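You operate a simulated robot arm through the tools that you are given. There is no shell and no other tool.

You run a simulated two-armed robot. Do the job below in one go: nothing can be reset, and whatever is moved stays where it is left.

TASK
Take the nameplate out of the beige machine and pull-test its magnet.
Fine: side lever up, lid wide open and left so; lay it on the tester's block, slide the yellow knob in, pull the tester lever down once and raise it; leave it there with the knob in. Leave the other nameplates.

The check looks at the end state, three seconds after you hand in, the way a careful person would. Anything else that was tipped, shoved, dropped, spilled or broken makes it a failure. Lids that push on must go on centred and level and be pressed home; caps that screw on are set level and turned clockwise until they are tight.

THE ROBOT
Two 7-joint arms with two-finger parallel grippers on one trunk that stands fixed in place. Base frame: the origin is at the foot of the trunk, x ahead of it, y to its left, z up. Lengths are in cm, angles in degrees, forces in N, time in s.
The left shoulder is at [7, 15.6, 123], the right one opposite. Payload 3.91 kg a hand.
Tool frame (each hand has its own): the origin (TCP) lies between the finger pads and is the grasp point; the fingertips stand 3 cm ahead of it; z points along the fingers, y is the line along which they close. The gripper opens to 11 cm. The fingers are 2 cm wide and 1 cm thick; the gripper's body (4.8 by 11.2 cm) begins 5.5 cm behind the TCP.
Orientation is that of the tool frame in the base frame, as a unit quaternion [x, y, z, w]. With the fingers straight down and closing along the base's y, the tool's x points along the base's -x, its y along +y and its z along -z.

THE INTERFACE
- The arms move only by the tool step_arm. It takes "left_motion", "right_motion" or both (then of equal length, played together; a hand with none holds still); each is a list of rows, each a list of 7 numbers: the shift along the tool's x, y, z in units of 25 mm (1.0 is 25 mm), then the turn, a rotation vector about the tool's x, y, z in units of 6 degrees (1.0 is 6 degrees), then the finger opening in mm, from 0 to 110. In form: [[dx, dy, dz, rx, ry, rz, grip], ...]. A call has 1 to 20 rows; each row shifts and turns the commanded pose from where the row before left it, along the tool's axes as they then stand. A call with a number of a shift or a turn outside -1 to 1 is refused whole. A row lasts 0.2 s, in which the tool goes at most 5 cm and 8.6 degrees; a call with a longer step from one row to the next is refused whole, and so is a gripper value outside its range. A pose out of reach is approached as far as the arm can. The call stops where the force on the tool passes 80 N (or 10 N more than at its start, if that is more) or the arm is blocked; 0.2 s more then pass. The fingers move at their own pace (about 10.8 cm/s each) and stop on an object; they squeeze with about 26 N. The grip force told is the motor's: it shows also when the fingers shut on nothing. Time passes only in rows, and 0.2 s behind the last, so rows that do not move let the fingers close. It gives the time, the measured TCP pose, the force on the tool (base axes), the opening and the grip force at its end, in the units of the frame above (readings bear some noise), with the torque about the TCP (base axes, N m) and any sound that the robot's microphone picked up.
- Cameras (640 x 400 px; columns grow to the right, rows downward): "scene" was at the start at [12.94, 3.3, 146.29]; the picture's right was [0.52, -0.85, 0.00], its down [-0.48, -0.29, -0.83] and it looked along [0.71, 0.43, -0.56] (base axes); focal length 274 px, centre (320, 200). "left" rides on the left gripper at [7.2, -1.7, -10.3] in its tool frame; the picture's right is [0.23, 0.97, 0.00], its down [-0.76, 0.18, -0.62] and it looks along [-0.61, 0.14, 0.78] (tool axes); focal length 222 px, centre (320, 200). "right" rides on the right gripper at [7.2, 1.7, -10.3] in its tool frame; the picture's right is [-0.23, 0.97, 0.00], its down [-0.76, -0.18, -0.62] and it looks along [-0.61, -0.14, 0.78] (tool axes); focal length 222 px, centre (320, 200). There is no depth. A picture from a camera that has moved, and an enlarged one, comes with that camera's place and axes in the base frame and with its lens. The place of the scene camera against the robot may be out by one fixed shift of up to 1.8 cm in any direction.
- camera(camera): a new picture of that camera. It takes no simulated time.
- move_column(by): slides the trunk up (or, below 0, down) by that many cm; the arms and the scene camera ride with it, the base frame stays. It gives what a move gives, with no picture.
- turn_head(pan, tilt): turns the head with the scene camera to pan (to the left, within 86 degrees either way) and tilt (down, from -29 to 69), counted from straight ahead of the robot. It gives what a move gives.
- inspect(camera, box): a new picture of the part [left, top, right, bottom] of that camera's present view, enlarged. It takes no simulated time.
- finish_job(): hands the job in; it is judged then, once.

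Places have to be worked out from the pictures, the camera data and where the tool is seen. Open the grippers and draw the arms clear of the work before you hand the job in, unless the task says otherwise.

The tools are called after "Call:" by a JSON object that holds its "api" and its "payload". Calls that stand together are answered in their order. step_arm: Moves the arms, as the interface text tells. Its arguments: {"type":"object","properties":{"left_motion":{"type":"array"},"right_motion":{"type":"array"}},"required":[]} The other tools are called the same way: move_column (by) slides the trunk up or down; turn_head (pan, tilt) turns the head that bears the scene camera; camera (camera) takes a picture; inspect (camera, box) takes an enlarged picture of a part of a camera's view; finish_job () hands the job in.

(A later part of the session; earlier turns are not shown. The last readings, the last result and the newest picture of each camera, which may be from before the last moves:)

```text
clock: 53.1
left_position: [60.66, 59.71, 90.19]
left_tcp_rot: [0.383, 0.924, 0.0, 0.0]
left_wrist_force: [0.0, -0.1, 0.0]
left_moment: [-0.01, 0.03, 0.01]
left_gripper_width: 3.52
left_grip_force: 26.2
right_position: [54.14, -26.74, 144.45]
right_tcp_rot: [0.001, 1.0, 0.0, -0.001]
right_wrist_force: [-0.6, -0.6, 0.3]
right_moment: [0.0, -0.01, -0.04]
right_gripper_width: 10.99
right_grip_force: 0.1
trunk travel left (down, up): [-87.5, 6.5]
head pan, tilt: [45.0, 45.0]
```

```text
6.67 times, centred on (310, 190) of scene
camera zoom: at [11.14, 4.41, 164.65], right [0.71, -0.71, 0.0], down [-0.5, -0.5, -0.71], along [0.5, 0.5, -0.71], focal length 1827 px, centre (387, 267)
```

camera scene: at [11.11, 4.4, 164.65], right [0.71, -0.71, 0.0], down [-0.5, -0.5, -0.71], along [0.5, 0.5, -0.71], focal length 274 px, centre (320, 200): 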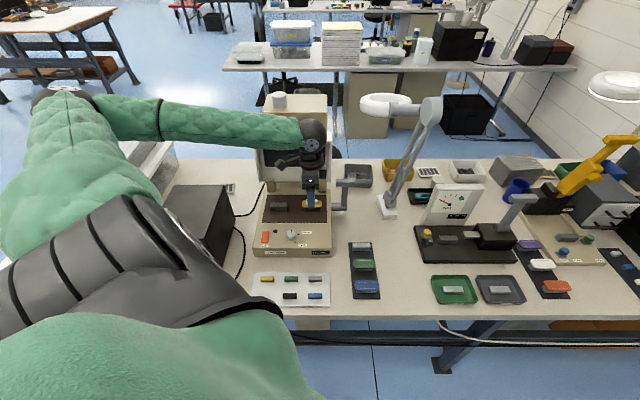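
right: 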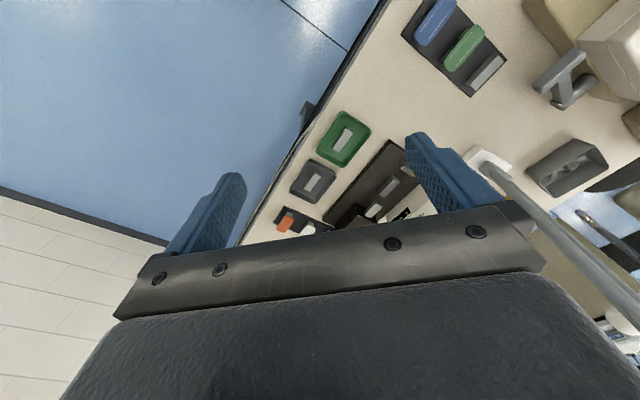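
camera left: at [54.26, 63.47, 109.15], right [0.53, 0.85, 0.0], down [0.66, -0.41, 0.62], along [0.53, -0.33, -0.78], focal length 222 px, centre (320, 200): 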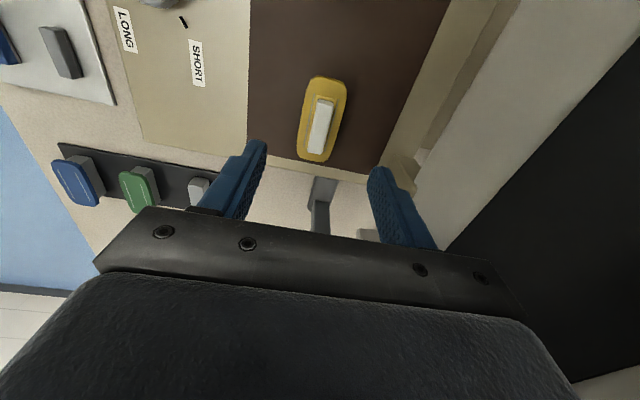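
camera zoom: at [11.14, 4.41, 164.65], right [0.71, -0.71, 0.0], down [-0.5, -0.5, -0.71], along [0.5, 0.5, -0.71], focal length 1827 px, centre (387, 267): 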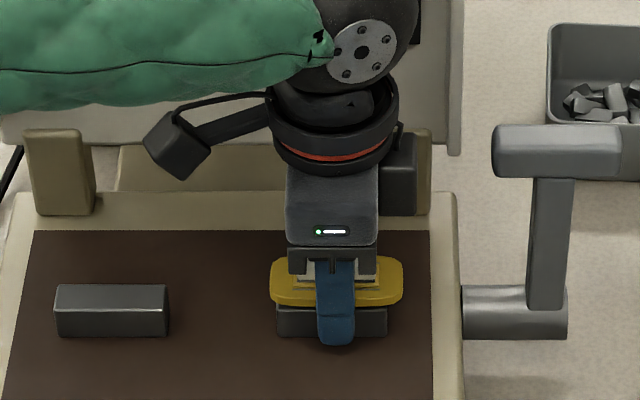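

The plate is now held. I lift it clear and carry it over toward the tester, stopping short to measure the tester's block.

Call:
{"api": "step_arm", "payload": {"left_motion": [[0, 0, -0.3, 0, 0, 0, 0], [0, 0, -0.6, 0, 0, 0, 0], [0, 0, -0.9, 0, 0, 0, 0], [0, 0, -0.9, 0, 0, 0, 0], [0, 0, -0.9, 0, 0, 0, 0], [0, 0, -0.9, 0, 0, 0, 0], [0, 0, -0.9, 0, 0, 0, 0], [0, 0, -0.9, 0, 0, 0, 0], [0, 0, -0.6, 0, 0, 0, 0], [0, 0, 0, 0, 0, 0, 0]]}}

Call:
{"api": "step_arm", "payload": {"left_motion": [[-0.3, -0.15, 0, 0, 0, 0, 0], [-0.878, -0.422, 0, 0, 0, 0, 0], [-0.878, -0.422, 0, 0, 0, 0, 0], [-0.878, -0.422, 0, 0, 0, 0, 0], [-0.878, -0.422, 0, 0, 0, 0, 0], [-0.878, -0.422, 0, 0, 0, 0, 0], [-0.878, -0.422, 0, 0, 0, 0, 0], [-0.878, -0.422, 0, 0, 0, 0, 0], [-0.878, -0.422, 0, 0, 0, 0, 0], [-0.878, -0.422, 0, 0, 0, 0, 0], [-0.878, -0.422, 0, 0, 0, 0, 0], [-0.878, -0.422, 0, 0, 0, 0, 0], [-0.878, -0.422, 0, 0, 0, 0, 0], [-0.878, -0.422, 0, 0, 0, 0, 0], [-0.878, -0.422, 0, 0, 0, 0, 0], [-0.878, -0.422, 0, 0, 0, 0, 0], [-0.878, -0.422, 0, 0, 0, 0, 0], [-0.878, -0.422, 0, 0, 0, 0, 0], [-0.5, -0.25, 0, 0, 0, 0, 0], [0, 0, 0, 0, 0, 0, 0]]}}

Call:
{"api": "camera", "payload": {"camera": "left"}}

Call:
{"api": "camera", "payload": {"camera": "scene"}}

```text
clock: 55.4
left_position: [60.48, 59.73, 107.52]
left_tcp_rot: [0.382, 0.924, 0.0, -0.002]
left_wrist_force: [0.2, -0.3, -1.1]
left_moment: [-0.03, 0.01, 0.0]
left_gripper_width: 3.53
left_grip_force: 26.7
right_position: [54.18, -26.84, 144.57]
right_tcp_rot: [0.0, 1.0, 0.0, 0.0]
right_wrist_force: [-0.1, -0.9, 0.0]
right_moment: [0.0, -0.02, 0.03]
right_gripper_width: 10.98
right_grip_force: 0.0
trunk travel left (down, up): [-87.5, 6.5]
head pan, tilt: [45.0, 45.0]
```

```text
clock: 59.5
left_position: [74.94, 18.67, 107.43]
left_tcp_rot: [0.384, 0.923, 0.0, -0.001]
left_wrist_force: [0.0, 0.1, -0.5]
left_moment: [-0.02, -0.01, 0.03]
left_gripper_width: 3.53
left_grip_force: 26.1
right_position: [54.15, -26.68, 144.48]
right_tcp_rot: [0.0, 1.0, 0.0, 0.0]
right_wrist_force: [-0.7, 0.5, -0.3]
right_moment: [-0.05, 0.0, -0.01]
right_gripper_width: 11.03
right_grip_force: 0.1
trunk travel left (down, up): [-87.5, 6.5]
head pan, tilt: [45.0, 45.0]
```

```text
taken
camera left: at [68.71, 22.41, 117.64], right [0.53, 0.85, 0.0], down [0.67, -0.41, 0.62], along [0.53, -0.33, -0.78], focal length 222 px, centre (320, 200)
```

left: 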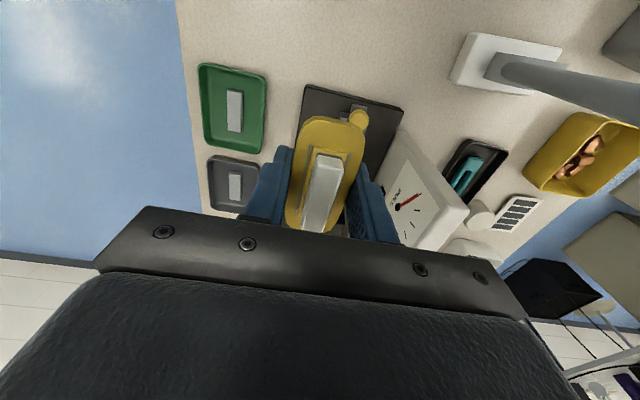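

```text
taken
camera scene: at [11.14, 4.42, 164.65], right [0.71, -0.71, 0.0], down [-0.5, -0.5, -0.71], along [0.5, 0.5, -0.71], focal length 274 px, centre (320, 200)
```

scene: 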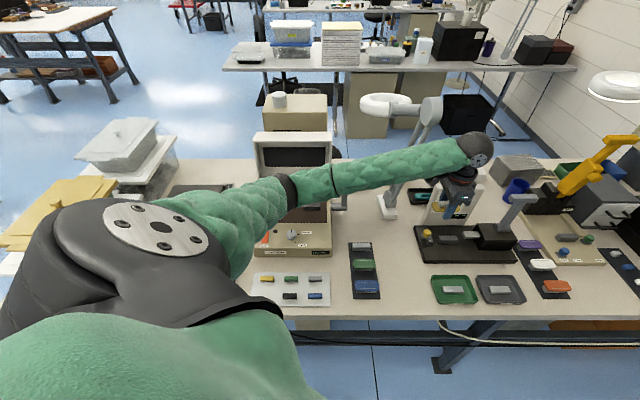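

Call:
{"api": "inspect", "payload": {"camera": "left", "box": [260, 70, 460, 250]}}

Call:
{"api": "inspect", "payload": {"camera": "scene", "box": [400, 165, 560, 275]}}

```text
2.22 times, centred on (360, 160) of left
camera zoom: at [68.71, 22.41, 117.64], right [0.53, 0.85, 0.0], down [0.67, -0.41, 0.62], along [0.53, -0.33, -0.78], focal length 494 px, centre (231, 289)
```

zoom: 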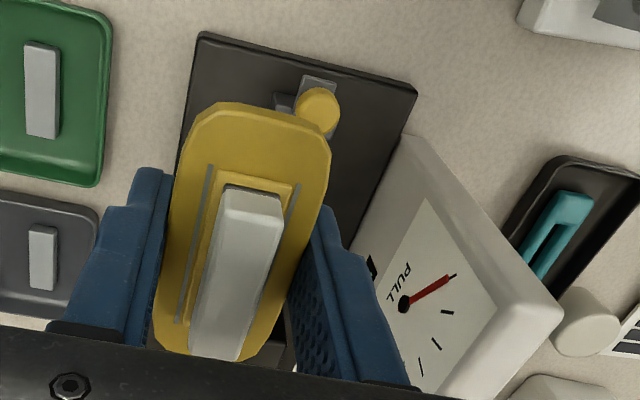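

```text
3.64 times, centred on (480, 220) of scene
camera zoom: at [11.14, 4.42, 164.65], right [0.71, -0.71, 0.0], down [-0.5, -0.5, -0.71], along [0.5, 0.5, -0.71], focal length 996 px, centre (-262, 127)
```

zoom: 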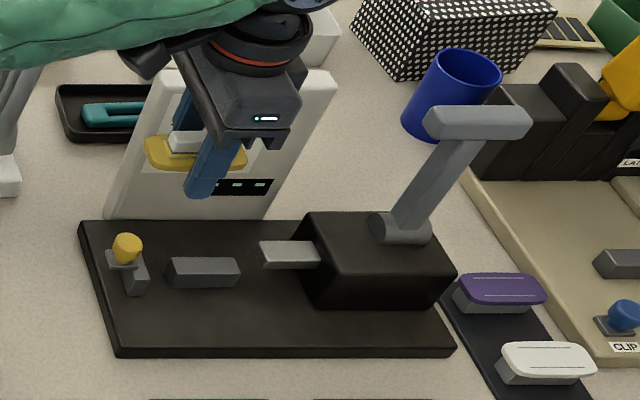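

I shift 8 cm back in e2 to see the block beside the held plate.

Call:
{"api": "step_arm", "payload": {"left_motion": [[0, -0.8, 0, 0, 0, 0, 0], [0, -0.8, 0, 0, 0, 0, 0], [0, -0.8, 0, 0, 0, 0, 0], [0, -0.8, 0, 0, 0, 0, 0], [0, 0, 0, 0, 0, 0, 0]]}}

Call:
{"api": "camera", "payload": {"camera": "left"}}

Call:
{"api": "inspect", "payload": {"camera": "left", "box": [320, 80, 480, 220]}}

```text
clock: 60.8
left_position: [69.31, 13.11, 107.49]
left_tcp_rot: [0.383, 0.924, 0.001, 0.0]
left_wrist_force: [-0.6, 0.5, -0.2]
left_moment: [0.01, 0.03, 0.0]
left_gripper_width: 3.52
left_grip_force: 25.6
right_position: [54.28, -26.95, 144.51]
right_tcp_rot: [-0.001, 1.0, 0.0, 0.0]
right_wrist_force: [-0.3, 0.1, -0.6]
right_moment: [-0.03, 0.0, -0.02]
right_gripper_width: 11.0
right_grip_force: 0.0
trunk travel left (down, up): [-87.5, 6.5]
head pan, tilt: [45.0, 45.0]
```

```text
taken
camera left: at [62.99, 16.83, 117.64], right [0.53, 0.85, 0.0], down [0.67, -0.41, 0.62], along [0.53, -0.33, -0.78], focal length 222 px, centre (320, 200)
```

left: 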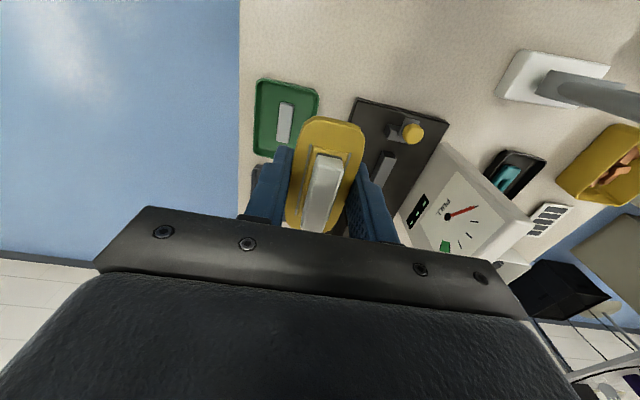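

```text
2.86 times, centred on (400, 150) of left
camera zoom: at [62.99, 16.83, 117.64], right [0.53, 0.85, 0.0], down [0.67, -0.41, 0.62], along [0.53, -0.33, -0.78], focal length 635 px, centre (91, 343)
```

zoom: 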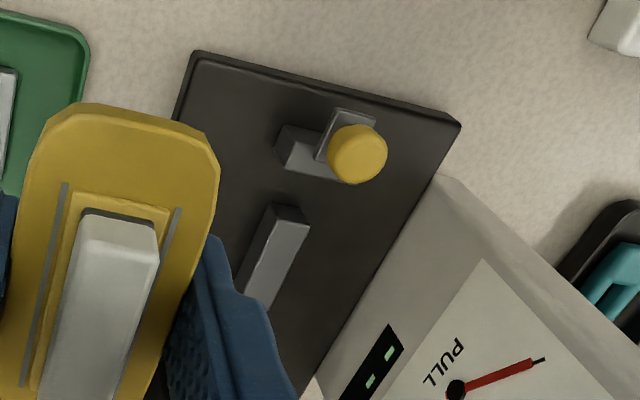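

Call:
{"api": "inspect", "payload": {"camera": "scene", "box": [415, 220, 475, 260]}}

Call:
{"api": "inspect", "payload": {"camera": "left", "box": [370, 95, 450, 155]}}

Call:
{"api": "inspect", "payload": {"camera": "scene", "box": [440, 185, 540, 255]}}

```text
10.00 times, centred on (445, 240) of scene
camera zoom: at [11.17, 4.42, 164.65], right [0.71, -0.71, 0.0], down [-0.5, -0.5, -0.71], along [0.5, 0.5, -0.71], focal length 2740 px, centre (-930, -200)
```

zoom: 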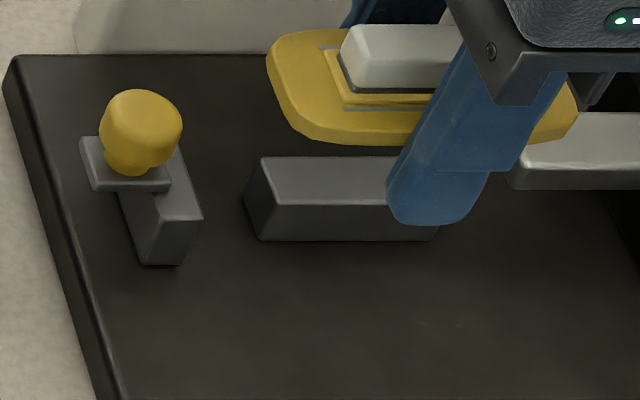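

```text
6.67 times, centred on (410, 125) of left
camera zoom: at [62.99, 16.83, 117.64], right [0.53, 0.85, 0.0], down [0.67, -0.41, 0.62], along [0.53, -0.33, -0.78], focal length 1481 px, centre (-280, 700)
```

zoom: 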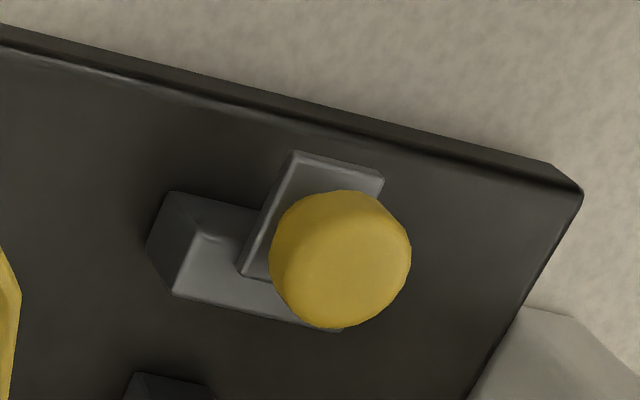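

```text
5.71 times, centred on (490, 220) of scene
camera zoom: at [11.17, 4.42, 164.65], right [0.71, -0.71, 0.0], down [-0.5, -0.5, -0.71], along [0.5, 0.5, -0.71], focal length 1566 px, centre (-651, 86)
```

zoom: 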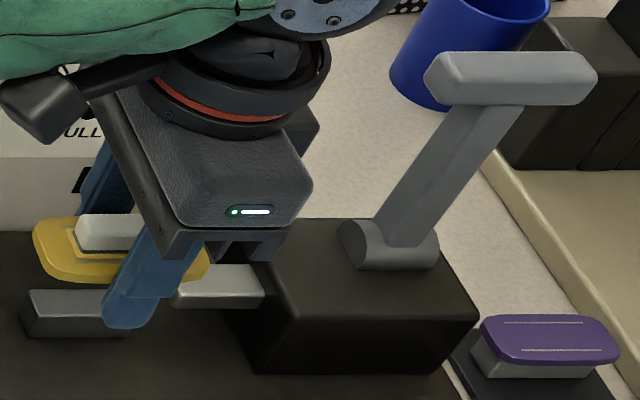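

The knob is a slider tongue on a small base left of the block, sliding toward +e1 over the plate's end. I lower 9 cm for a second view to triangulate the block.

Call:
{"api": "step_arm", "payload": {"left_motion": [[0, 0, 0.9, 0, 0, 0, 0], [0, 0, 0.9, 0, 0, 0, 0], [0, 0, 0.9, 0, 0, 0, 0], [0, 0, 0.9, 0, 0, 0, 0], [0, 0, 0, 0, 0, 0, 0]]}}

Call:
{"api": "inspect", "payload": {"camera": "left", "box": [320, 60, 520, 220]}}

```text
clock: 62.0
left_position: [69.23, 13.1, 98.52]
left_tcp_rot: [0.383, 0.924, 0.0, 0.0]
left_wrist_force: [-0.1, 0.5, -1.8]
left_moment: [-0.02, 0.03, 0.01]
left_gripper_width: 3.53
left_grip_force: 26.3
right_position: [54.26, -26.83, 144.4]
right_tcp_rot: [-0.001, 1.0, 0.0, 0.001]
right_wrist_force: [0.0, -0.2, -0.4]
right_moment: [0.02, 0.01, -0.01]
right_gripper_width: 11.0
right_grip_force: 0.0
trunk travel left (down, up): [-87.5, 6.5]
head pan, tilt: [45.0, 45.0]
```

```text
2.50 times, centred on (420, 140) of left
camera zoom: at [62.93, 16.71, 108.77], right [0.53, 0.85, 0.0], down [0.66, -0.41, 0.62], along [0.53, -0.33, -0.78], focal length 555 px, centre (70, 350)
```

zoom: 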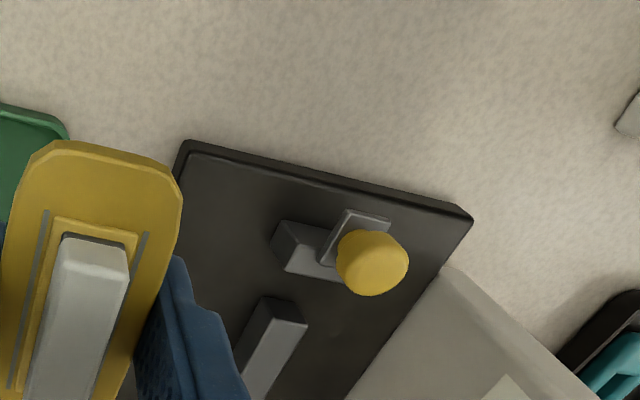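

Block near-end is at e1≈47.7, e2≈72.1, top z≈83.7 (centre e1≈50.8); knob at e1 41.9, e2 72.1, z≈87. I move the plate above the block.

Call:
{"api": "step_arm", "payload": {"left_motion": [[-0.74, 0.927, 0, 0, 0, 0, 0], [-0.74, 0.927, 0, 0, 0, 0, 0], [-0.74, 0.927, 0, 0, 0, 0, 0], [-0.74, 0.927, 0, 0, 0, 0, 0], [-0.74, 0.927, 0, 0, 0, 0, 0], [-0.74, 0.927, 0, 0, 0, 0, 0], [0, 0, 0.8, 0, 0, 0, 0], [0, 0, 0.8, 0, 0, 0, 0], [0, 0, 0.8, 0, 0, 0, 0], [0, 0, 0.6, 0, 0, 0, 0], [0, 0, 0, 0, 0, 0, 0]]}}

Call:
{"api": "camera", "payload": {"camera": "left"}}

Call:
{"api": "inspect", "payload": {"camera": "scene", "box": [415, 190, 515, 260]}}

```text
clock: 64.3
left_position: [86.98, 14.93, 90.89]
left_tcp_rot: [0.382, 0.924, 0.0, 0.0]
left_wrist_force: [0.3, -0.3, -0.5]
left_moment: [0.0, 0.01, -0.01]
left_gripper_width: 3.54
left_grip_force: 25.9
right_position: [54.18, -26.72, 144.46]
right_tcp_rot: [0.0, 1.0, 0.001, -0.001]
right_wrist_force: [0.2, -0.4, -0.7]
right_moment: [0.0, 0.02, 0.0]
right_gripper_width: 11.02
right_grip_force: 0.0
trunk travel left (down, up): [-87.5, 6.5]
head pan, tilt: [45.0, 45.0]
```

```text
taken
camera left: at [80.73, 18.65, 101.14], right [0.53, 0.85, 0.0], down [0.66, -0.41, 0.62], along [0.53, -0.33, -0.78], focal length 222 px, centre (320, 200)
```

left: 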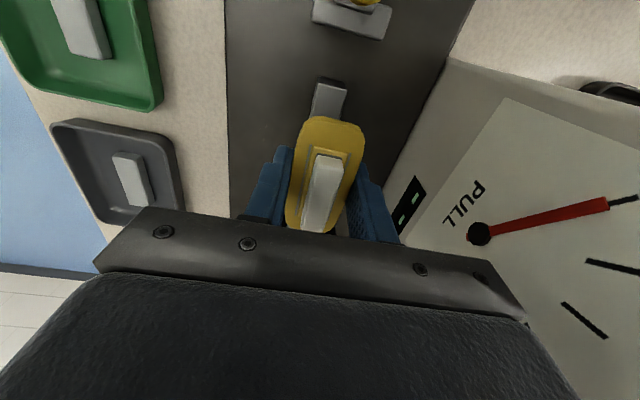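

```text
5.71 times, centred on (465, 225) of scene
camera zoom: at [11.16, 4.38, 164.65], right [0.71, -0.71, 0.0], down [-0.5, -0.5, -0.71], along [0.5, 0.5, -0.71], focal length 1566 px, centre (-509, 57)
```

zoom: 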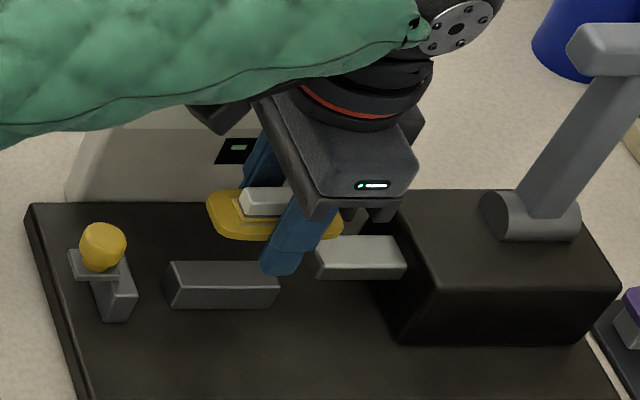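

Call:
{"api": "inspect", "payload": {"camera": "left", "box": [260, 40, 400, 160]}}

```text
3.33 times, centred on (330, 100) of left
camera zoom: at [80.73, 18.65, 101.14], right [0.53, 0.85, 0.0], down [0.66, -0.41, 0.62], along [0.53, -0.33, -0.78], focal length 740 px, centre (287, 533)
```

zoom: 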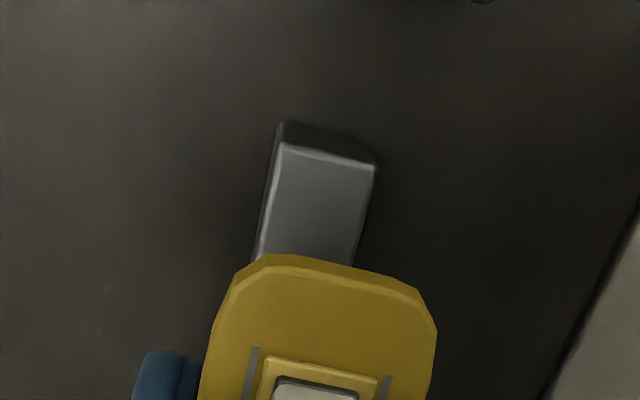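

Refined: block near end e1 47.2, centre ≈(50.35, 71.9), top z≈84.2; the plate's near end is at 47.2, so I shift 0.6 cm toward −e1 and lower most of the way.

Call:
{"api": "step_arm", "payload": {"left_motion": [[0.24, -0.04, 0.4, 0, 0, 0, 0], [0, 0, 0.7, 0, 0, 0, 0], [0, 0, 0.6, 0, 0, 0, 0], [0, 0, 0, 0, 0, 0, 0]]}}

Call:
{"api": "inspect", "payload": {"camera": "left", "box": [240, 40, 400, 180]}}

Call:
{"api": "inspect", "payload": {"camera": "scene", "box": [415, 190, 515, 260]}}

```text
clock: 65.3
left_position: [86.45, 15.29, 86.63]
left_tcp_rot: [0.383, 0.924, 0.0, -0.001]
left_wrist_force: [-0.1, 0.8, -0.7]
left_moment: [0.01, -0.01, -0.01]
left_gripper_width: 3.54
left_grip_force: 25.3
right_position: [54.13, -26.79, 144.44]
right_tcp_rot: [0.001, 1.0, 0.0, 0.0]
right_wrist_force: [-0.1, -0.3, -0.3]
right_moment: [0.01, 0.0, -0.01]
right_gripper_width: 10.99
right_grip_force: 0.1
trunk travel left (down, up): [-87.5, 6.5]
head pan, tilt: [45.0, 45.0]
```

```text
2.86 times, centred on (320, 110) of left
camera zoom: at [80.14, 18.96, 96.92], right [0.53, 0.85, 0.0], down [0.67, -0.41, 0.62], along [0.53, -0.33, -0.78], focal length 635 px, centre (320, 457)
```

zoom: 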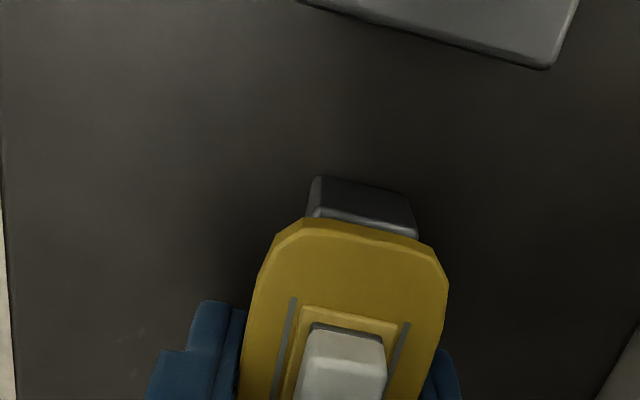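

```text
5.71 times, centred on (465, 225) of scene
camera zoom: at [11.14, 4.4, 164.65], right [0.71, -0.71, 0.0], down [-0.5, -0.5, -0.71], along [0.5, 0.5, -0.71], focal length 1566 px, centre (-509, 57)
```

zoom: 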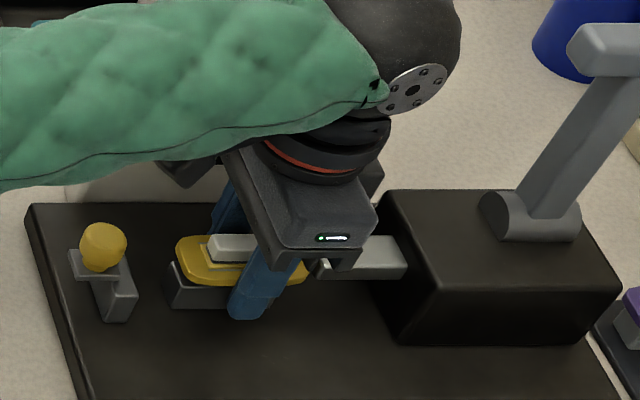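

Alignment is good. I lower the last centimetre in 2 mm steps, watching the force.

Call:
{"api": "step_arm", "payload": {"left_motion": [[0, 0, 0.1, 0, 0, 0, 0], [0, 0, 0.1, 0, 0, 0, 0], [0, 0, 0.08, 0, 0, 0, 0], [0, 0, 0.08, 0, 0, 0, 0], [0, 0, 0, 0, 0, 0, 0]]}}

Call:
{"api": "inspect", "payload": {"camera": "scene", "box": [415, 215, 475, 255]}}

```text
clock: 66.5
left_position: [86.5, 15.27, 85.69]
left_tcp_rot: [0.382, 0.924, 0.0, 0.0]
left_wrist_force: [0.5, 0.4, -0.2]
left_moment: [0.02, 0.0, 0.01]
left_gripper_width: 3.55
left_grip_force: 25.7
right_position: [54.13, -26.73, 144.48]
right_tcp_rot: [0.0, 1.0, 0.0, 0.0]
right_wrist_force: [0.4, -0.3, 0.2]
right_moment: [-0.01, -0.01, 0.03]
right_gripper_width: 11.0
right_grip_force: 0.1
trunk travel left (down, up): [-87.5, 6.5]
head pan, tilt: [45.0, 45.0]
```

```text
10.00 times, centred on (445, 235) of scene
camera zoom: at [11.16, 4.38, 164.65], right [0.71, -0.71, 0.0], down [-0.5, -0.5, -0.71], along [0.5, 0.5, -0.71], focal length 2740 px, centre (-930, -150)
```

zoom: 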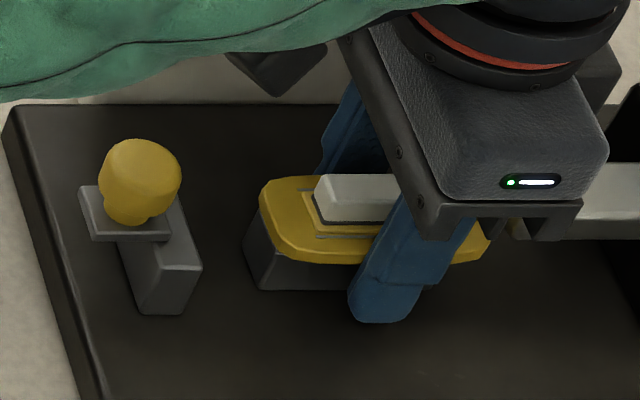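

Call:
{"api": "step_arm", "payload": {"left_motion": [[0, 0, 0.06, 0, 0, 0, 0], [0, 0, 0.06, 0, 0, 0, 0], [0, 0, 0, 0, 0, 0, 0]]}}

Call:
{"api": "inspect", "payload": {"camera": "scene", "box": [415, 215, 475, 255]}}

```text
clock: 67.3
left_position: [86.47, 15.38, 85.56]
left_tcp_rot: [0.382, 0.924, 0.002, -0.001]
left_wrist_force: [0.2, 0.0, -0.5]
left_moment: [0.0, 0.01, -0.02]
left_gripper_width: 3.54
left_grip_force: 25.9
right_position: [54.21, -26.89, 144.47]
right_tcp_rot: [0.0, 1.0, -0.001, 0.0]
right_wrist_force: [0.6, -0.1, 1.1]
right_moment: [0.01, 0.04, 0.02]
right_gripper_width: 11.04
right_grip_force: 0.0
trunk travel left (down, up): [-87.5, 6.5]
head pan, tilt: [45.0, 45.0]
```

```text
10.00 times, centred on (445, 235) of scene
camera zoom: at [11.17, 4.38, 164.65], right [0.71, -0.71, 0.0], down [-0.5, -0.5, -0.71], along [0.5, 0.5, -0.71], focal length 2740 px, centre (-930, -150)
```

zoom: 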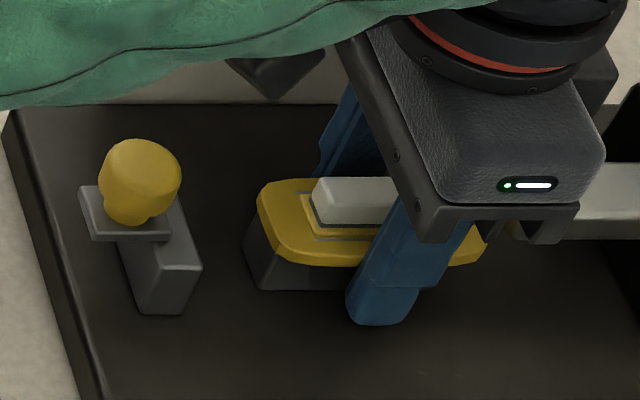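

Call:
{"api": "step_arm", "payload": {"left_motion": [[0, 0, 0.06, 0, 0, 0, 0], [0, 0, 0.06, 0, 0, 0, 0], [0, 0, 0, 0, 0, 0, 0]]}}

Call:
{"api": "inspect", "payload": {"camera": "scene", "box": [415, 215, 475, 255]}}

```text
clock: 68.2
left_position: [86.55, 15.35, 85.4]
left_tcp_rot: [0.382, 0.924, 0.001, 0.0]
left_wrist_force: [6.5, -0.6, 18.0]
left_moment: [-0.04, -0.04, -0.04]
left_gripper_width: 3.55
left_grip_force: 26.0
right_position: [53.99, -26.97, 144.56]
right_tcp_rot: [0.0, 1.0, 0.001, 0.0]
right_wrist_force: [0.9, -0.3, 0.1]
right_moment: [-0.01, -0.04, -0.01]
right_gripper_width: 11.01
right_grip_force: 0.0
trunk travel left (down, up): [-87.5, 6.5]
head pan, tilt: [45.0, 45.0]
```

```text
10.00 times, centred on (445, 235) of scene
camera zoom: at [11.03, 4.35, 164.68], right [0.71, -0.71, 0.0], down [-0.5, -0.5, -0.71], along [0.5, 0.5, -0.71], focal length 2740 px, centre (-930, -150)
```

zoom: 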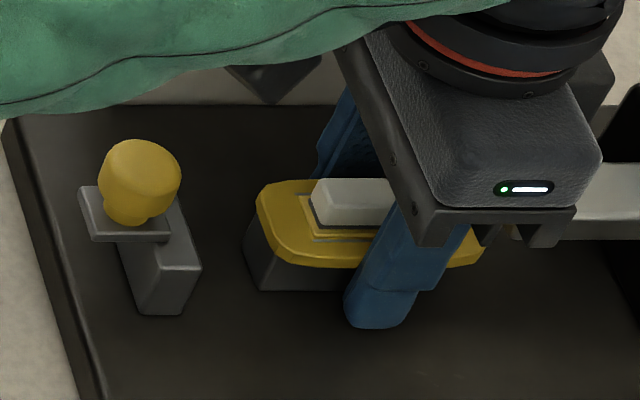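

Contact (18 N) at TCP z 85.4; the plate is seated. I open the fingers a little and check.

Call:
{"api": "step_arm", "payload": {"left_motion": [[0, 0, -0.03, 0, 0, 0, 0], [0, 0, 0, 0, 0, 0, 40], [0, 0, 0, 0, 0, 0, 46], [0, 0, 0, 0, 0, 0, 52], [0, 0, 0, 0, 0, 0, 52]]}}

Call:
{"api": "inspect", "payload": {"camera": "scene", "box": [415, 215, 475, 255]}}

Call:
{"api": "inspect", "payload": {"camera": "left", "box": [220, 40, 420, 220]}}

```text
clock: 69.3
left_position: [86.43, 15.38, 85.25]
left_tcp_rot: [0.383, 0.924, 0.0, 0.0]
left_wrist_force: [-1.9, 0.6, 2.8]
left_moment: [-0.07, 0.14, -0.03]
left_gripper_width: 5.23
left_grip_force: 0.2
right_position: [54.16, -26.83, 144.55]
right_tcp_rot: [0.001, 1.0, 0.0, 0.0]
right_wrist_force: [-0.8, 0.8, 0.4]
right_moment: [-0.02, 0.0, -0.01]
right_gripper_width: 11.01
right_grip_force: 0.1
trunk travel left (down, up): [-87.5, 6.5]
head pan, tilt: [45.0, 45.0]
```

```text
10.00 times, centred on (445, 235) of scene
camera zoom: at [11.12, 4.38, 164.64], right [0.71, -0.71, 0.0], down [-0.5, -0.5, -0.71], along [0.5, 0.5, -0.71], focal length 2740 px, centre (-930, -150)
```

zoom: 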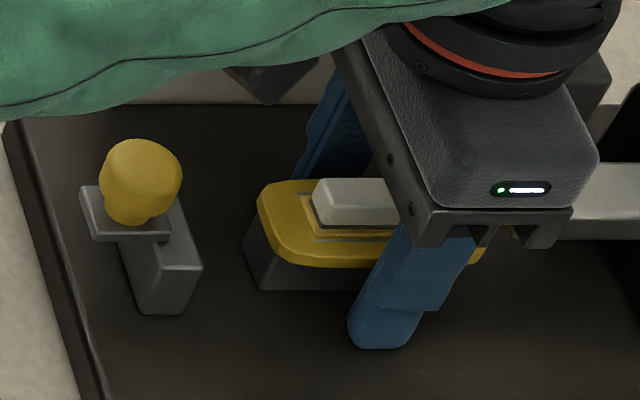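

```text
2.22 times, centred on (320, 130) of left
camera zoom: at [80.21, 19.13, 95.47], right [0.53, 0.85, 0.0], down [0.67, -0.41, 0.62], along [0.53, -0.33, -0.78], focal length 494 px, centre (320, 356)
```

zoom: 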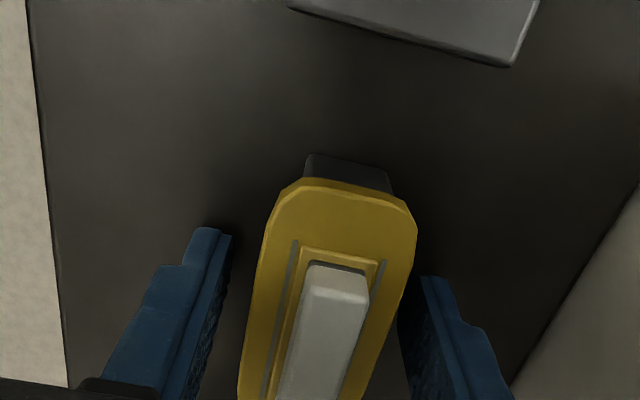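

The plate rests centred on the block. I raise the hand, close the fingers and go to the left side of the yellow knob.

Call:
{"api": "step_arm", "payload": {"left_motion": [[0, 0, -0.3, 0, 0, 0, 52], [0, 0, -0.6, 0, 0, 0, 52], [0, 0, -0.9, 0, 0, 0, 52], [0, 0, -0.9, 0, 0, 0, 52], [0, 0, -0.9, 0, 0, 0, 52], [0, 0, -0.9, 0, 0, 0, 52], [0.8, 0, 0, 0, 0, 0, 0], [0.8, 0, 0, 0, 0, 0, 0], [0.8, 0, 0, 0, 0, 0, 0], [0.8, 0, 0, 0, 0, 0, 0], [0.8, 0, 0, 0, 0, 0, 0], [0.8, 0, 0, 0, 0, 0, 0], [0, 0, 0, 0, 0, 0, 0]]}}

Call:
{"api": "camera", "payload": {"camera": "left"}}

Call:
{"api": "inspect", "payload": {"camera": "scene", "box": [400, 180, 520, 264]}}

```text
clock: 72.2
left_position: [77.92, 23.76, 96.61]
left_tcp_rot: [0.382, 0.924, 0.001, 0.0]
left_wrist_force: [-0.2, -0.6, -0.2]
left_moment: [-0.02, 0.03, 0.01]
left_gripper_width: 0.01
left_grip_force: 25.8
right_position: [54.27, -26.97, 144.43]
right_tcp_rot: [0.0, 1.0, 0.0, 0.0]
right_wrist_force: [-0.6, 0.2, -0.4]
right_moment: [0.03, 0.02, 0.0]
right_gripper_width: 10.99
right_grip_force: 0.1
trunk travel left (down, up): [-87.5, 6.5]
head pan, tilt: [45.0, 45.0]
```

```text
taken
camera left: at [71.63, 27.59, 106.85], right [0.53, 0.85, 0.0], down [0.67, -0.41, 0.62], along [0.53, -0.33, -0.78], focal length 222 px, centre (320, 200)
```

left: 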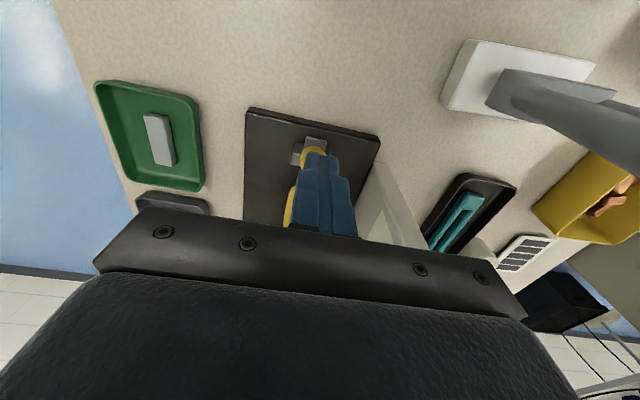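

```text
4.76 times, centred on (460, 222) of scene
camera zoom: at [11.19, 4.33, 164.65], right [0.71, -0.71, 0.0], down [-0.5, -0.5, -0.71], along [0.5, 0.5, -0.71], focal length 1305 px, centre (-347, 95)
```

zoom: 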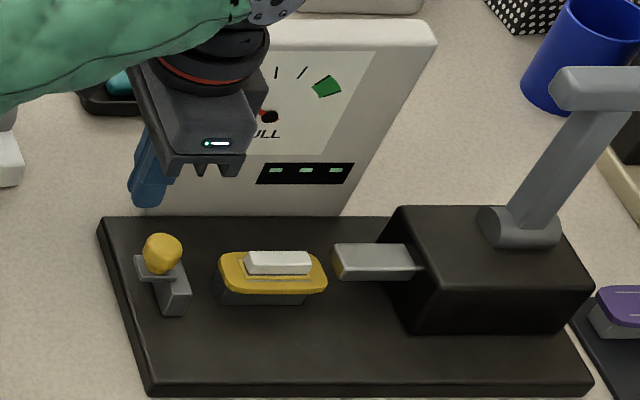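

The plate sits nicely on the block. I descend beside the knob (tips to z≈86).

Call:
{"api": "step_arm", "payload": {"left_motion": [[0, 0, 0.8, 0, 0, 0, 0], [0, 0, 0.8, 0, 0, 0, 0], [0, 0, 0.8, 0, 0, 0, 0], [0, 0, 0.6, 0, 0, 0, 0], [0, 0, 0, 0, 0, 0, 0]]}}

Call:
{"api": "inspect", "payload": {"camera": "left", "box": [220, 80, 420, 240]}}

Call:
{"api": "inspect", "payload": {"camera": "scene", "box": [400, 205, 490, 265]}}

```text
clock: 73.3
left_position: [78.15, 23.84, 89.05]
left_tcp_rot: [0.383, 0.924, 0.0, -0.001]
left_wrist_force: [0.6, 0.8, 0.8]
left_moment: [0.0, 0.0, 0.02]
left_gripper_width: 0.0
left_grip_force: 25.9
right_position: [54.24, -26.89, 144.45]
right_tcp_rot: [0.0, 1.0, 0.0, 0.0]
right_wrist_force: [0.8, 0.2, -0.1]
right_moment: [-0.01, -0.02, 0.02]
right_gripper_width: 11.01
right_grip_force: 0.1
trunk travel left (down, up): [-87.5, 6.5]
head pan, tilt: [45.0, 45.0]
```

```text
2.50 times, centred on (320, 160) of left
camera zoom: at [71.69, 27.65, 99.4], right [0.53, 0.85, 0.0], down [0.66, -0.41, 0.62], along [0.53, -0.33, -0.78], focal length 555 px, centre (320, 300)
```

zoom: 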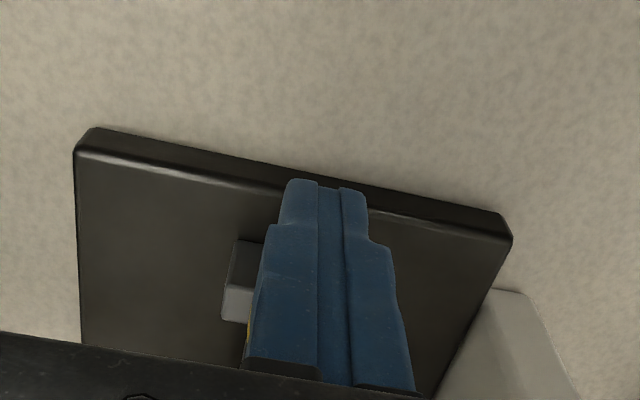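

```text
6.67 times, centred on (445, 235) of scene
camera zoom: at [11.15, 4.37, 164.65], right [0.71, -0.71, 0.0], down [-0.5, -0.5, -0.71], along [0.5, 0.5, -0.71], focal length 1827 px, centre (-513, -33)
```

zoom: 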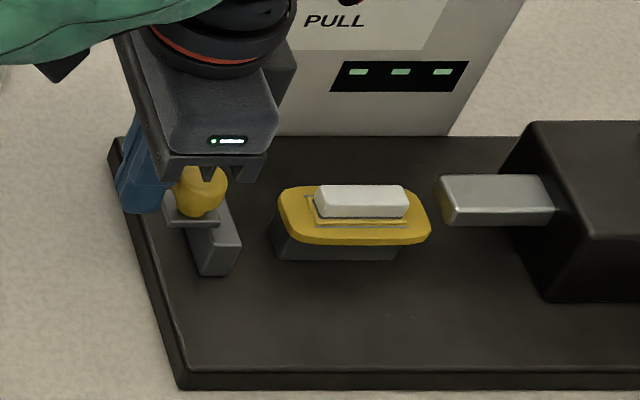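

I push toward +e1 by 2 cm and check contact.

Call:
{"api": "step_arm", "payload": {"left_motion": [[-0.3, 0, 0, 0, 0, 0, 0], [-0.3, 0, 0, 0, 0, 0, 0], [-0.2, 0, 0, 0, 0, 0, 0], [0, 0, 0, 0, 0, 0, 0]]}}

Call:
{"api": "inspect", "payload": {"camera": "scene", "box": [400, 205, 490, 265]}}

```text
clock: 74.3
left_position: [79.29, 22.53, 88.93]
left_tcp_rot: [0.383, 0.924, 0.0, -0.001]
left_wrist_force: [0.5, 1.0, -0.4]
left_moment: [0.01, 0.0, -0.03]
left_gripper_width: 0.0
left_grip_force: 26.4
right_position: [54.18, -26.77, 144.49]
right_tcp_rot: [-0.001, 1.0, 0.0, 0.001]
right_wrist_force: [0.3, 0.0, 0.3]
right_moment: [0.02, -0.04, 0.03]
right_gripper_width: 10.98
right_grip_force: 0.1
trunk travel left (down, up): [-87.5, 6.5]
head pan, tilt: [45.0, 45.0]
```

```text
6.67 times, centred on (445, 235) of scene
camera zoom: at [11.15, 4.39, 164.65], right [0.71, -0.71, 0.0], down [-0.5, -0.5, -0.71], along [0.5, 0.5, -0.71], focal length 1827 px, centre (-513, -33)
```

zoom: 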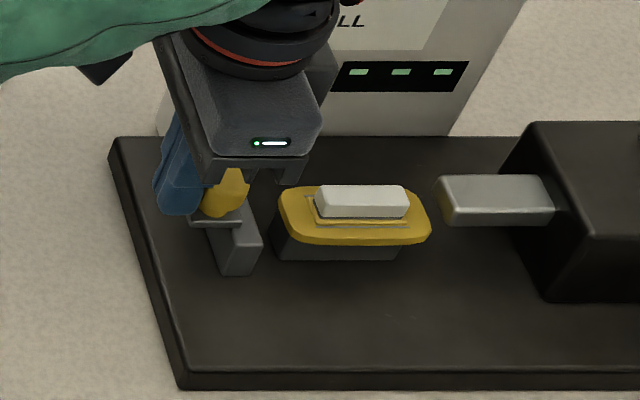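

The slider moves along easily. I continue in small steps until it stops.

Call:
{"api": "step_arm", "payload": {"left_motion": [[-0.2, 0, 0, 0, 0, 0, 0], [-0.2, 0, 0, 0, 0, 0, 0], [0, 0, 0, 0, 0, 0, 0]]}}

Call:
{"api": "inspect", "payload": {"camera": "scene", "box": [400, 205, 490, 265]}}

```text
clock: 75.2
left_position: [80.05, 21.67, 89.02]
left_tcp_rot: [0.383, 0.924, 0.0, -0.001]
left_wrist_force: [-4.4, 1.4, 0.3]
left_moment: [0.08, 0.13, -0.01]
left_gripper_width: 0.0
left_grip_force: 26.3
right_position: [54.05, -26.74, 144.48]
right_tcp_rot: [0.0, 1.0, 0.001, 0.0]
right_wrist_force: [-1.0, -0.7, -0.5]
right_moment: [0.0, 0.02, -0.01]
right_gripper_width: 11.02
right_grip_force: 0.0
trunk travel left (down, up): [-87.5, 6.5]
head pan, tilt: [45.0, 45.0]
```

```text
6.67 times, centred on (445, 235) of scene
camera zoom: at [11.12, 4.42, 164.65], right [0.71, -0.71, 0.0], down [-0.5, -0.5, -0.71], along [0.5, 0.5, -0.71], focal length 1827 px, centre (-513, -33)
```

zoom: 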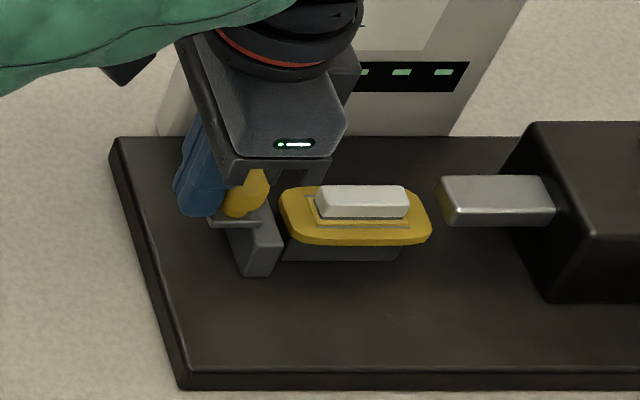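

Call:
{"api": "step_arm", "payload": {"left_motion": [[-0.1, 0, 0, 0, 0, 0, 0], [0, 0, 0, 0, 0, 0, 0]]}}

Call:
{"api": "inspect", "payload": {"camera": "scene", "box": [400, 205, 490, 265]}}

```text
clock: 75.8
left_position: [80.11, 21.64, 89.12]
left_tcp_rot: [0.383, 0.924, 0.001, -0.001]
left_wrist_force: [-19.5, 15.6, -1.8]
left_moment: [0.12, 0.7, 0.03]
left_gripper_width: 0.0
left_grip_force: 26.0
right_position: [53.95, -26.65, 144.63]
right_tcp_rot: [0.0, 1.0, 0.0, 0.001]
right_wrist_force: [0.5, 0.3, 0.2]
right_moment: [0.02, -0.02, 0.0]
right_gripper_width: 10.99
right_grip_force: 0.2
trunk travel left (down, up): [-87.5, 6.5]
head pan, tilt: [45.0, 45.0]
```

```text
6.67 times, centred on (445, 235) of scene
camera zoom: at [10.9, 4.54, 164.66], right [0.71, -0.71, 0.0], down [-0.5, -0.5, -0.71], along [0.5, 0.5, -0.71], focal length 1827 px, centre (-513, -33)
```

zoom: 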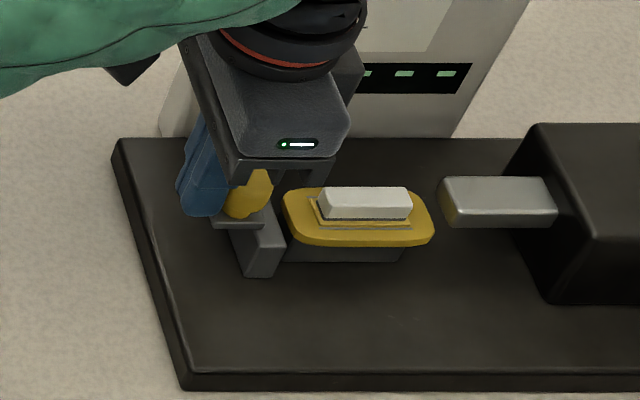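

25 N — the slider is at its stop, next to the plate, which hasn't moved. I back off and rise clear, then check.

Call:
{"api": "step_arm", "payload": {"left_motion": [[0.3, 0, 0, 0, 0, 0, 0], [0.4, 0, 0, 0, 0, 0, 0], [0, 0, -0.8, 0, 0, 0, 0], [0, 0, -1, 0, 0, 0, 0], [0, 0, -1, 0, 0, 0, 0], [0, -0.6, -1, 0, 0, 0, 0], [0, -0.8, -1, 0, 0, 0, 0], [0, -1, -1, 0, 0, 0, 0], [0, -1, -1, 0, 0, 0, 0], [0, -1, -1, 0, 0, 0, 0], [0, -1, -1, 0, 0, 0, 0], [0, -1, -1, 0, 0, 0, 0], [0, 0, 0, 0, 0, 0, 0]]}}

Call:
{"api": "inspect", "payload": {"camera": "scene", "box": [400, 165, 560, 275]}}

Call:
{"api": "inspect", "payload": {"camera": "scene", "box": [410, 215, 480, 260]}}

Call:
{"api": "camera", "payload": {"camera": "left"}}

```text
clock: 78.5
left_position: [67.86, 11.51, 113.63]
left_tcp_rot: [0.382, 0.924, 0.0, 0.0]
left_wrist_force: [-0.1, 0.4, 0.4]
left_moment: [-0.03, -0.01, 0.01]
left_gripper_width: 0.02
left_grip_force: 25.8
right_position: [54.23, -26.79, 144.45]
right_tcp_rot: [0.0, 1.0, -0.001, 0.0]
right_wrist_force: [1.3, 0.4, 0.0]
right_moment: [0.02, -0.02, -0.03]
right_gripper_width: 11.0
right_grip_force: 0.0
trunk travel left (down, up): [-87.5, 6.5]
head pan, tilt: [45.0, 45.0]
```

```text
3.64 times, centred on (480, 220) of scene
camera zoom: at [11.17, 4.45, 164.64], right [0.71, -0.71, 0.0], down [-0.5, -0.5, -0.71], along [0.5, 0.5, -0.71], focal length 996 px, centre (-262, 127)
```

zoom: 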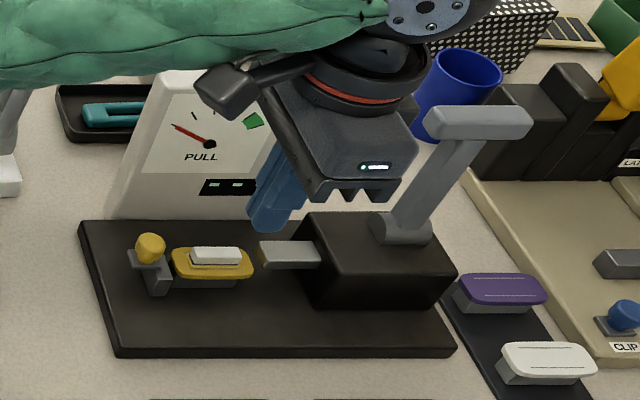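

```text
8.89 times, centred on (445, 238) of scene
camera zoom: at [11.17, 4.45, 164.64], right [0.71, -0.71, 0.0], down [-0.5, -0.5, -0.71], along [0.5, 0.5, -0.71], focal length 2436 px, centre (-791, -133)
```

zoom: 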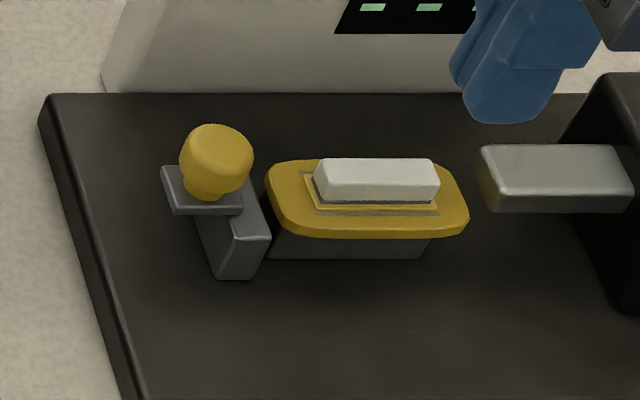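

```text
taken
camera left: at [61.54, 15.16, 123.8], right [0.53, 0.85, 0.0], down [0.67, -0.41, 0.62], along [0.53, -0.33, -0.78], focal length 222 px, centre (320, 200)
```

left: 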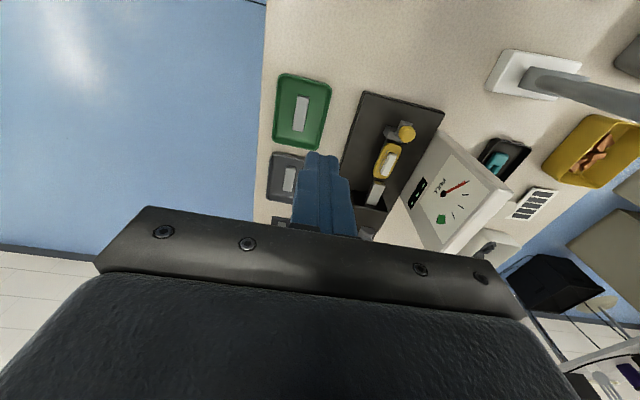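

The slider is in and the plate sits well. For the tester lever I raise the hand, then lower the trunk for reach.

Call:
{"api": "step_arm", "payload": {"left_motion": [[0, 0, -1, 0, 0, 0, 0], [0, 0, -1, 0, 0, 0, 0], [0, 0, -1, 0, 0, 0, 0], [0, 0, -1, 0, 0, 0, 0], [0, 0, -1, 0, 0, 0, 0], [0, 0, 0, 0, 0, 0, 0]]}}

Call:
{"api": "move_column", "payload": {"by": -18}}

Call:
{"api": "turn_head", "payload": {"pan": 20, "tilt": 38}}

Call:
{"api": "camera", "payload": {"camera": "scene"}}

Call:
{"api": "inspect", "payload": {"camera": "scene", "box": [260, 130, 480, 280]}}

```text
clock: 80.0
left_position: [67.63, 11.57, 126.08]
left_tcp_rot: [0.383, 0.924, 0.0, 0.0]
left_wrist_force: [-0.6, -1.0, 0.1]
left_moment: [-0.03, 0.02, -0.03]
left_gripper_width: 0.01
left_grip_force: 25.6
right_position: [54.13, -26.81, 144.51]
right_tcp_rot: [0.0, 1.0, 0.001, 0.0]
right_wrist_force: [0.1, 0.0, -0.1]
right_moment: [0.01, 0.0, 0.01]
right_gripper_width: 11.01
right_grip_force: 0.0
trunk travel left (down, up): [-87.5, 6.5]
head pan, tilt: [45.0, 45.0]
```

```text
clock: 82.0
left_position: [67.79, 11.5, 108.06]
left_tcp_rot: [0.383, 0.924, 0.0, 0.0]
left_wrist_force: [-0.2, -0.8, 1.0]
left_moment: [0.03, -0.02, 0.03]
left_gripper_width: 0.0
left_grip_force: 25.5
right_position: [54.32, -26.78, 126.51]
right_tcp_rot: [0.0, 1.0, 0.0, 0.0]
right_wrist_force: [0.6, 0.4, -0.3]
right_moment: [0.02, 0.0, 0.01]
right_gripper_width: 11.01
right_grip_force: 0.2
trunk travel left (down, up): [-69.5, 24.5]
head pan, tilt: [45.0, 45.0]
```

```text
clock: 82.8
left_position: [67.62, 11.66, 108.02]
left_tcp_rot: [0.382, 0.924, 0.0, -0.001]
left_wrist_force: [-0.3, -0.4, -0.2]
left_moment: [0.0, 0.0, -0.02]
left_gripper_width: 0.01
left_grip_force: 26.1
right_position: [54.13, -26.74, 126.52]
right_tcp_rot: [0.0, 1.0, 0.0, 0.001]
right_wrist_force: [0.4, -0.4, 0.9]
right_moment: [0.04, 0.02, 0.0]
right_gripper_width: 10.98
right_grip_force: 0.1
trunk travel left (down, up): [-69.5, 24.5]
head pan, tilt: [20.0, 38.0]
```

```text
taken
camera scene: at [13.51, 1.59, 147.67], right [0.34, -0.94, 0.0], down [-0.58, -0.21, -0.79], along [0.74, 0.27, -0.62], focal length 274 px, centre (320, 200)
```

scene: 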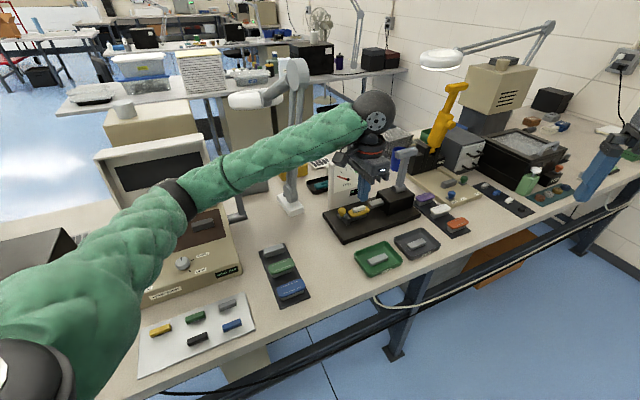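

```text
2.67 times, centred on (370, 205) of scene
camera zoom: at [13.51, 1.59, 147.67], right [0.34, -0.94, 0.0], down [-0.58, -0.21, -0.79], along [0.74, 0.27, -0.62], focal length 731 px, centre (187, 187)
```

zoom: 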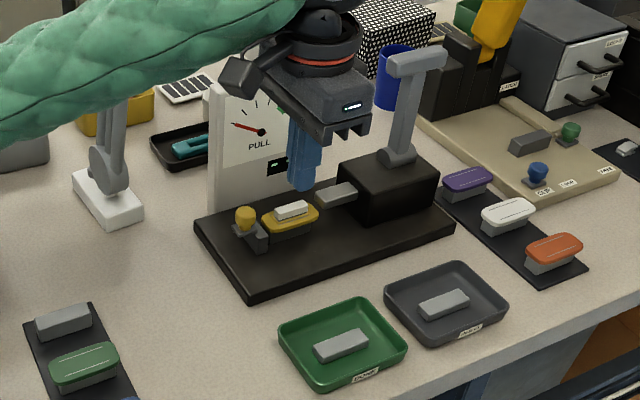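

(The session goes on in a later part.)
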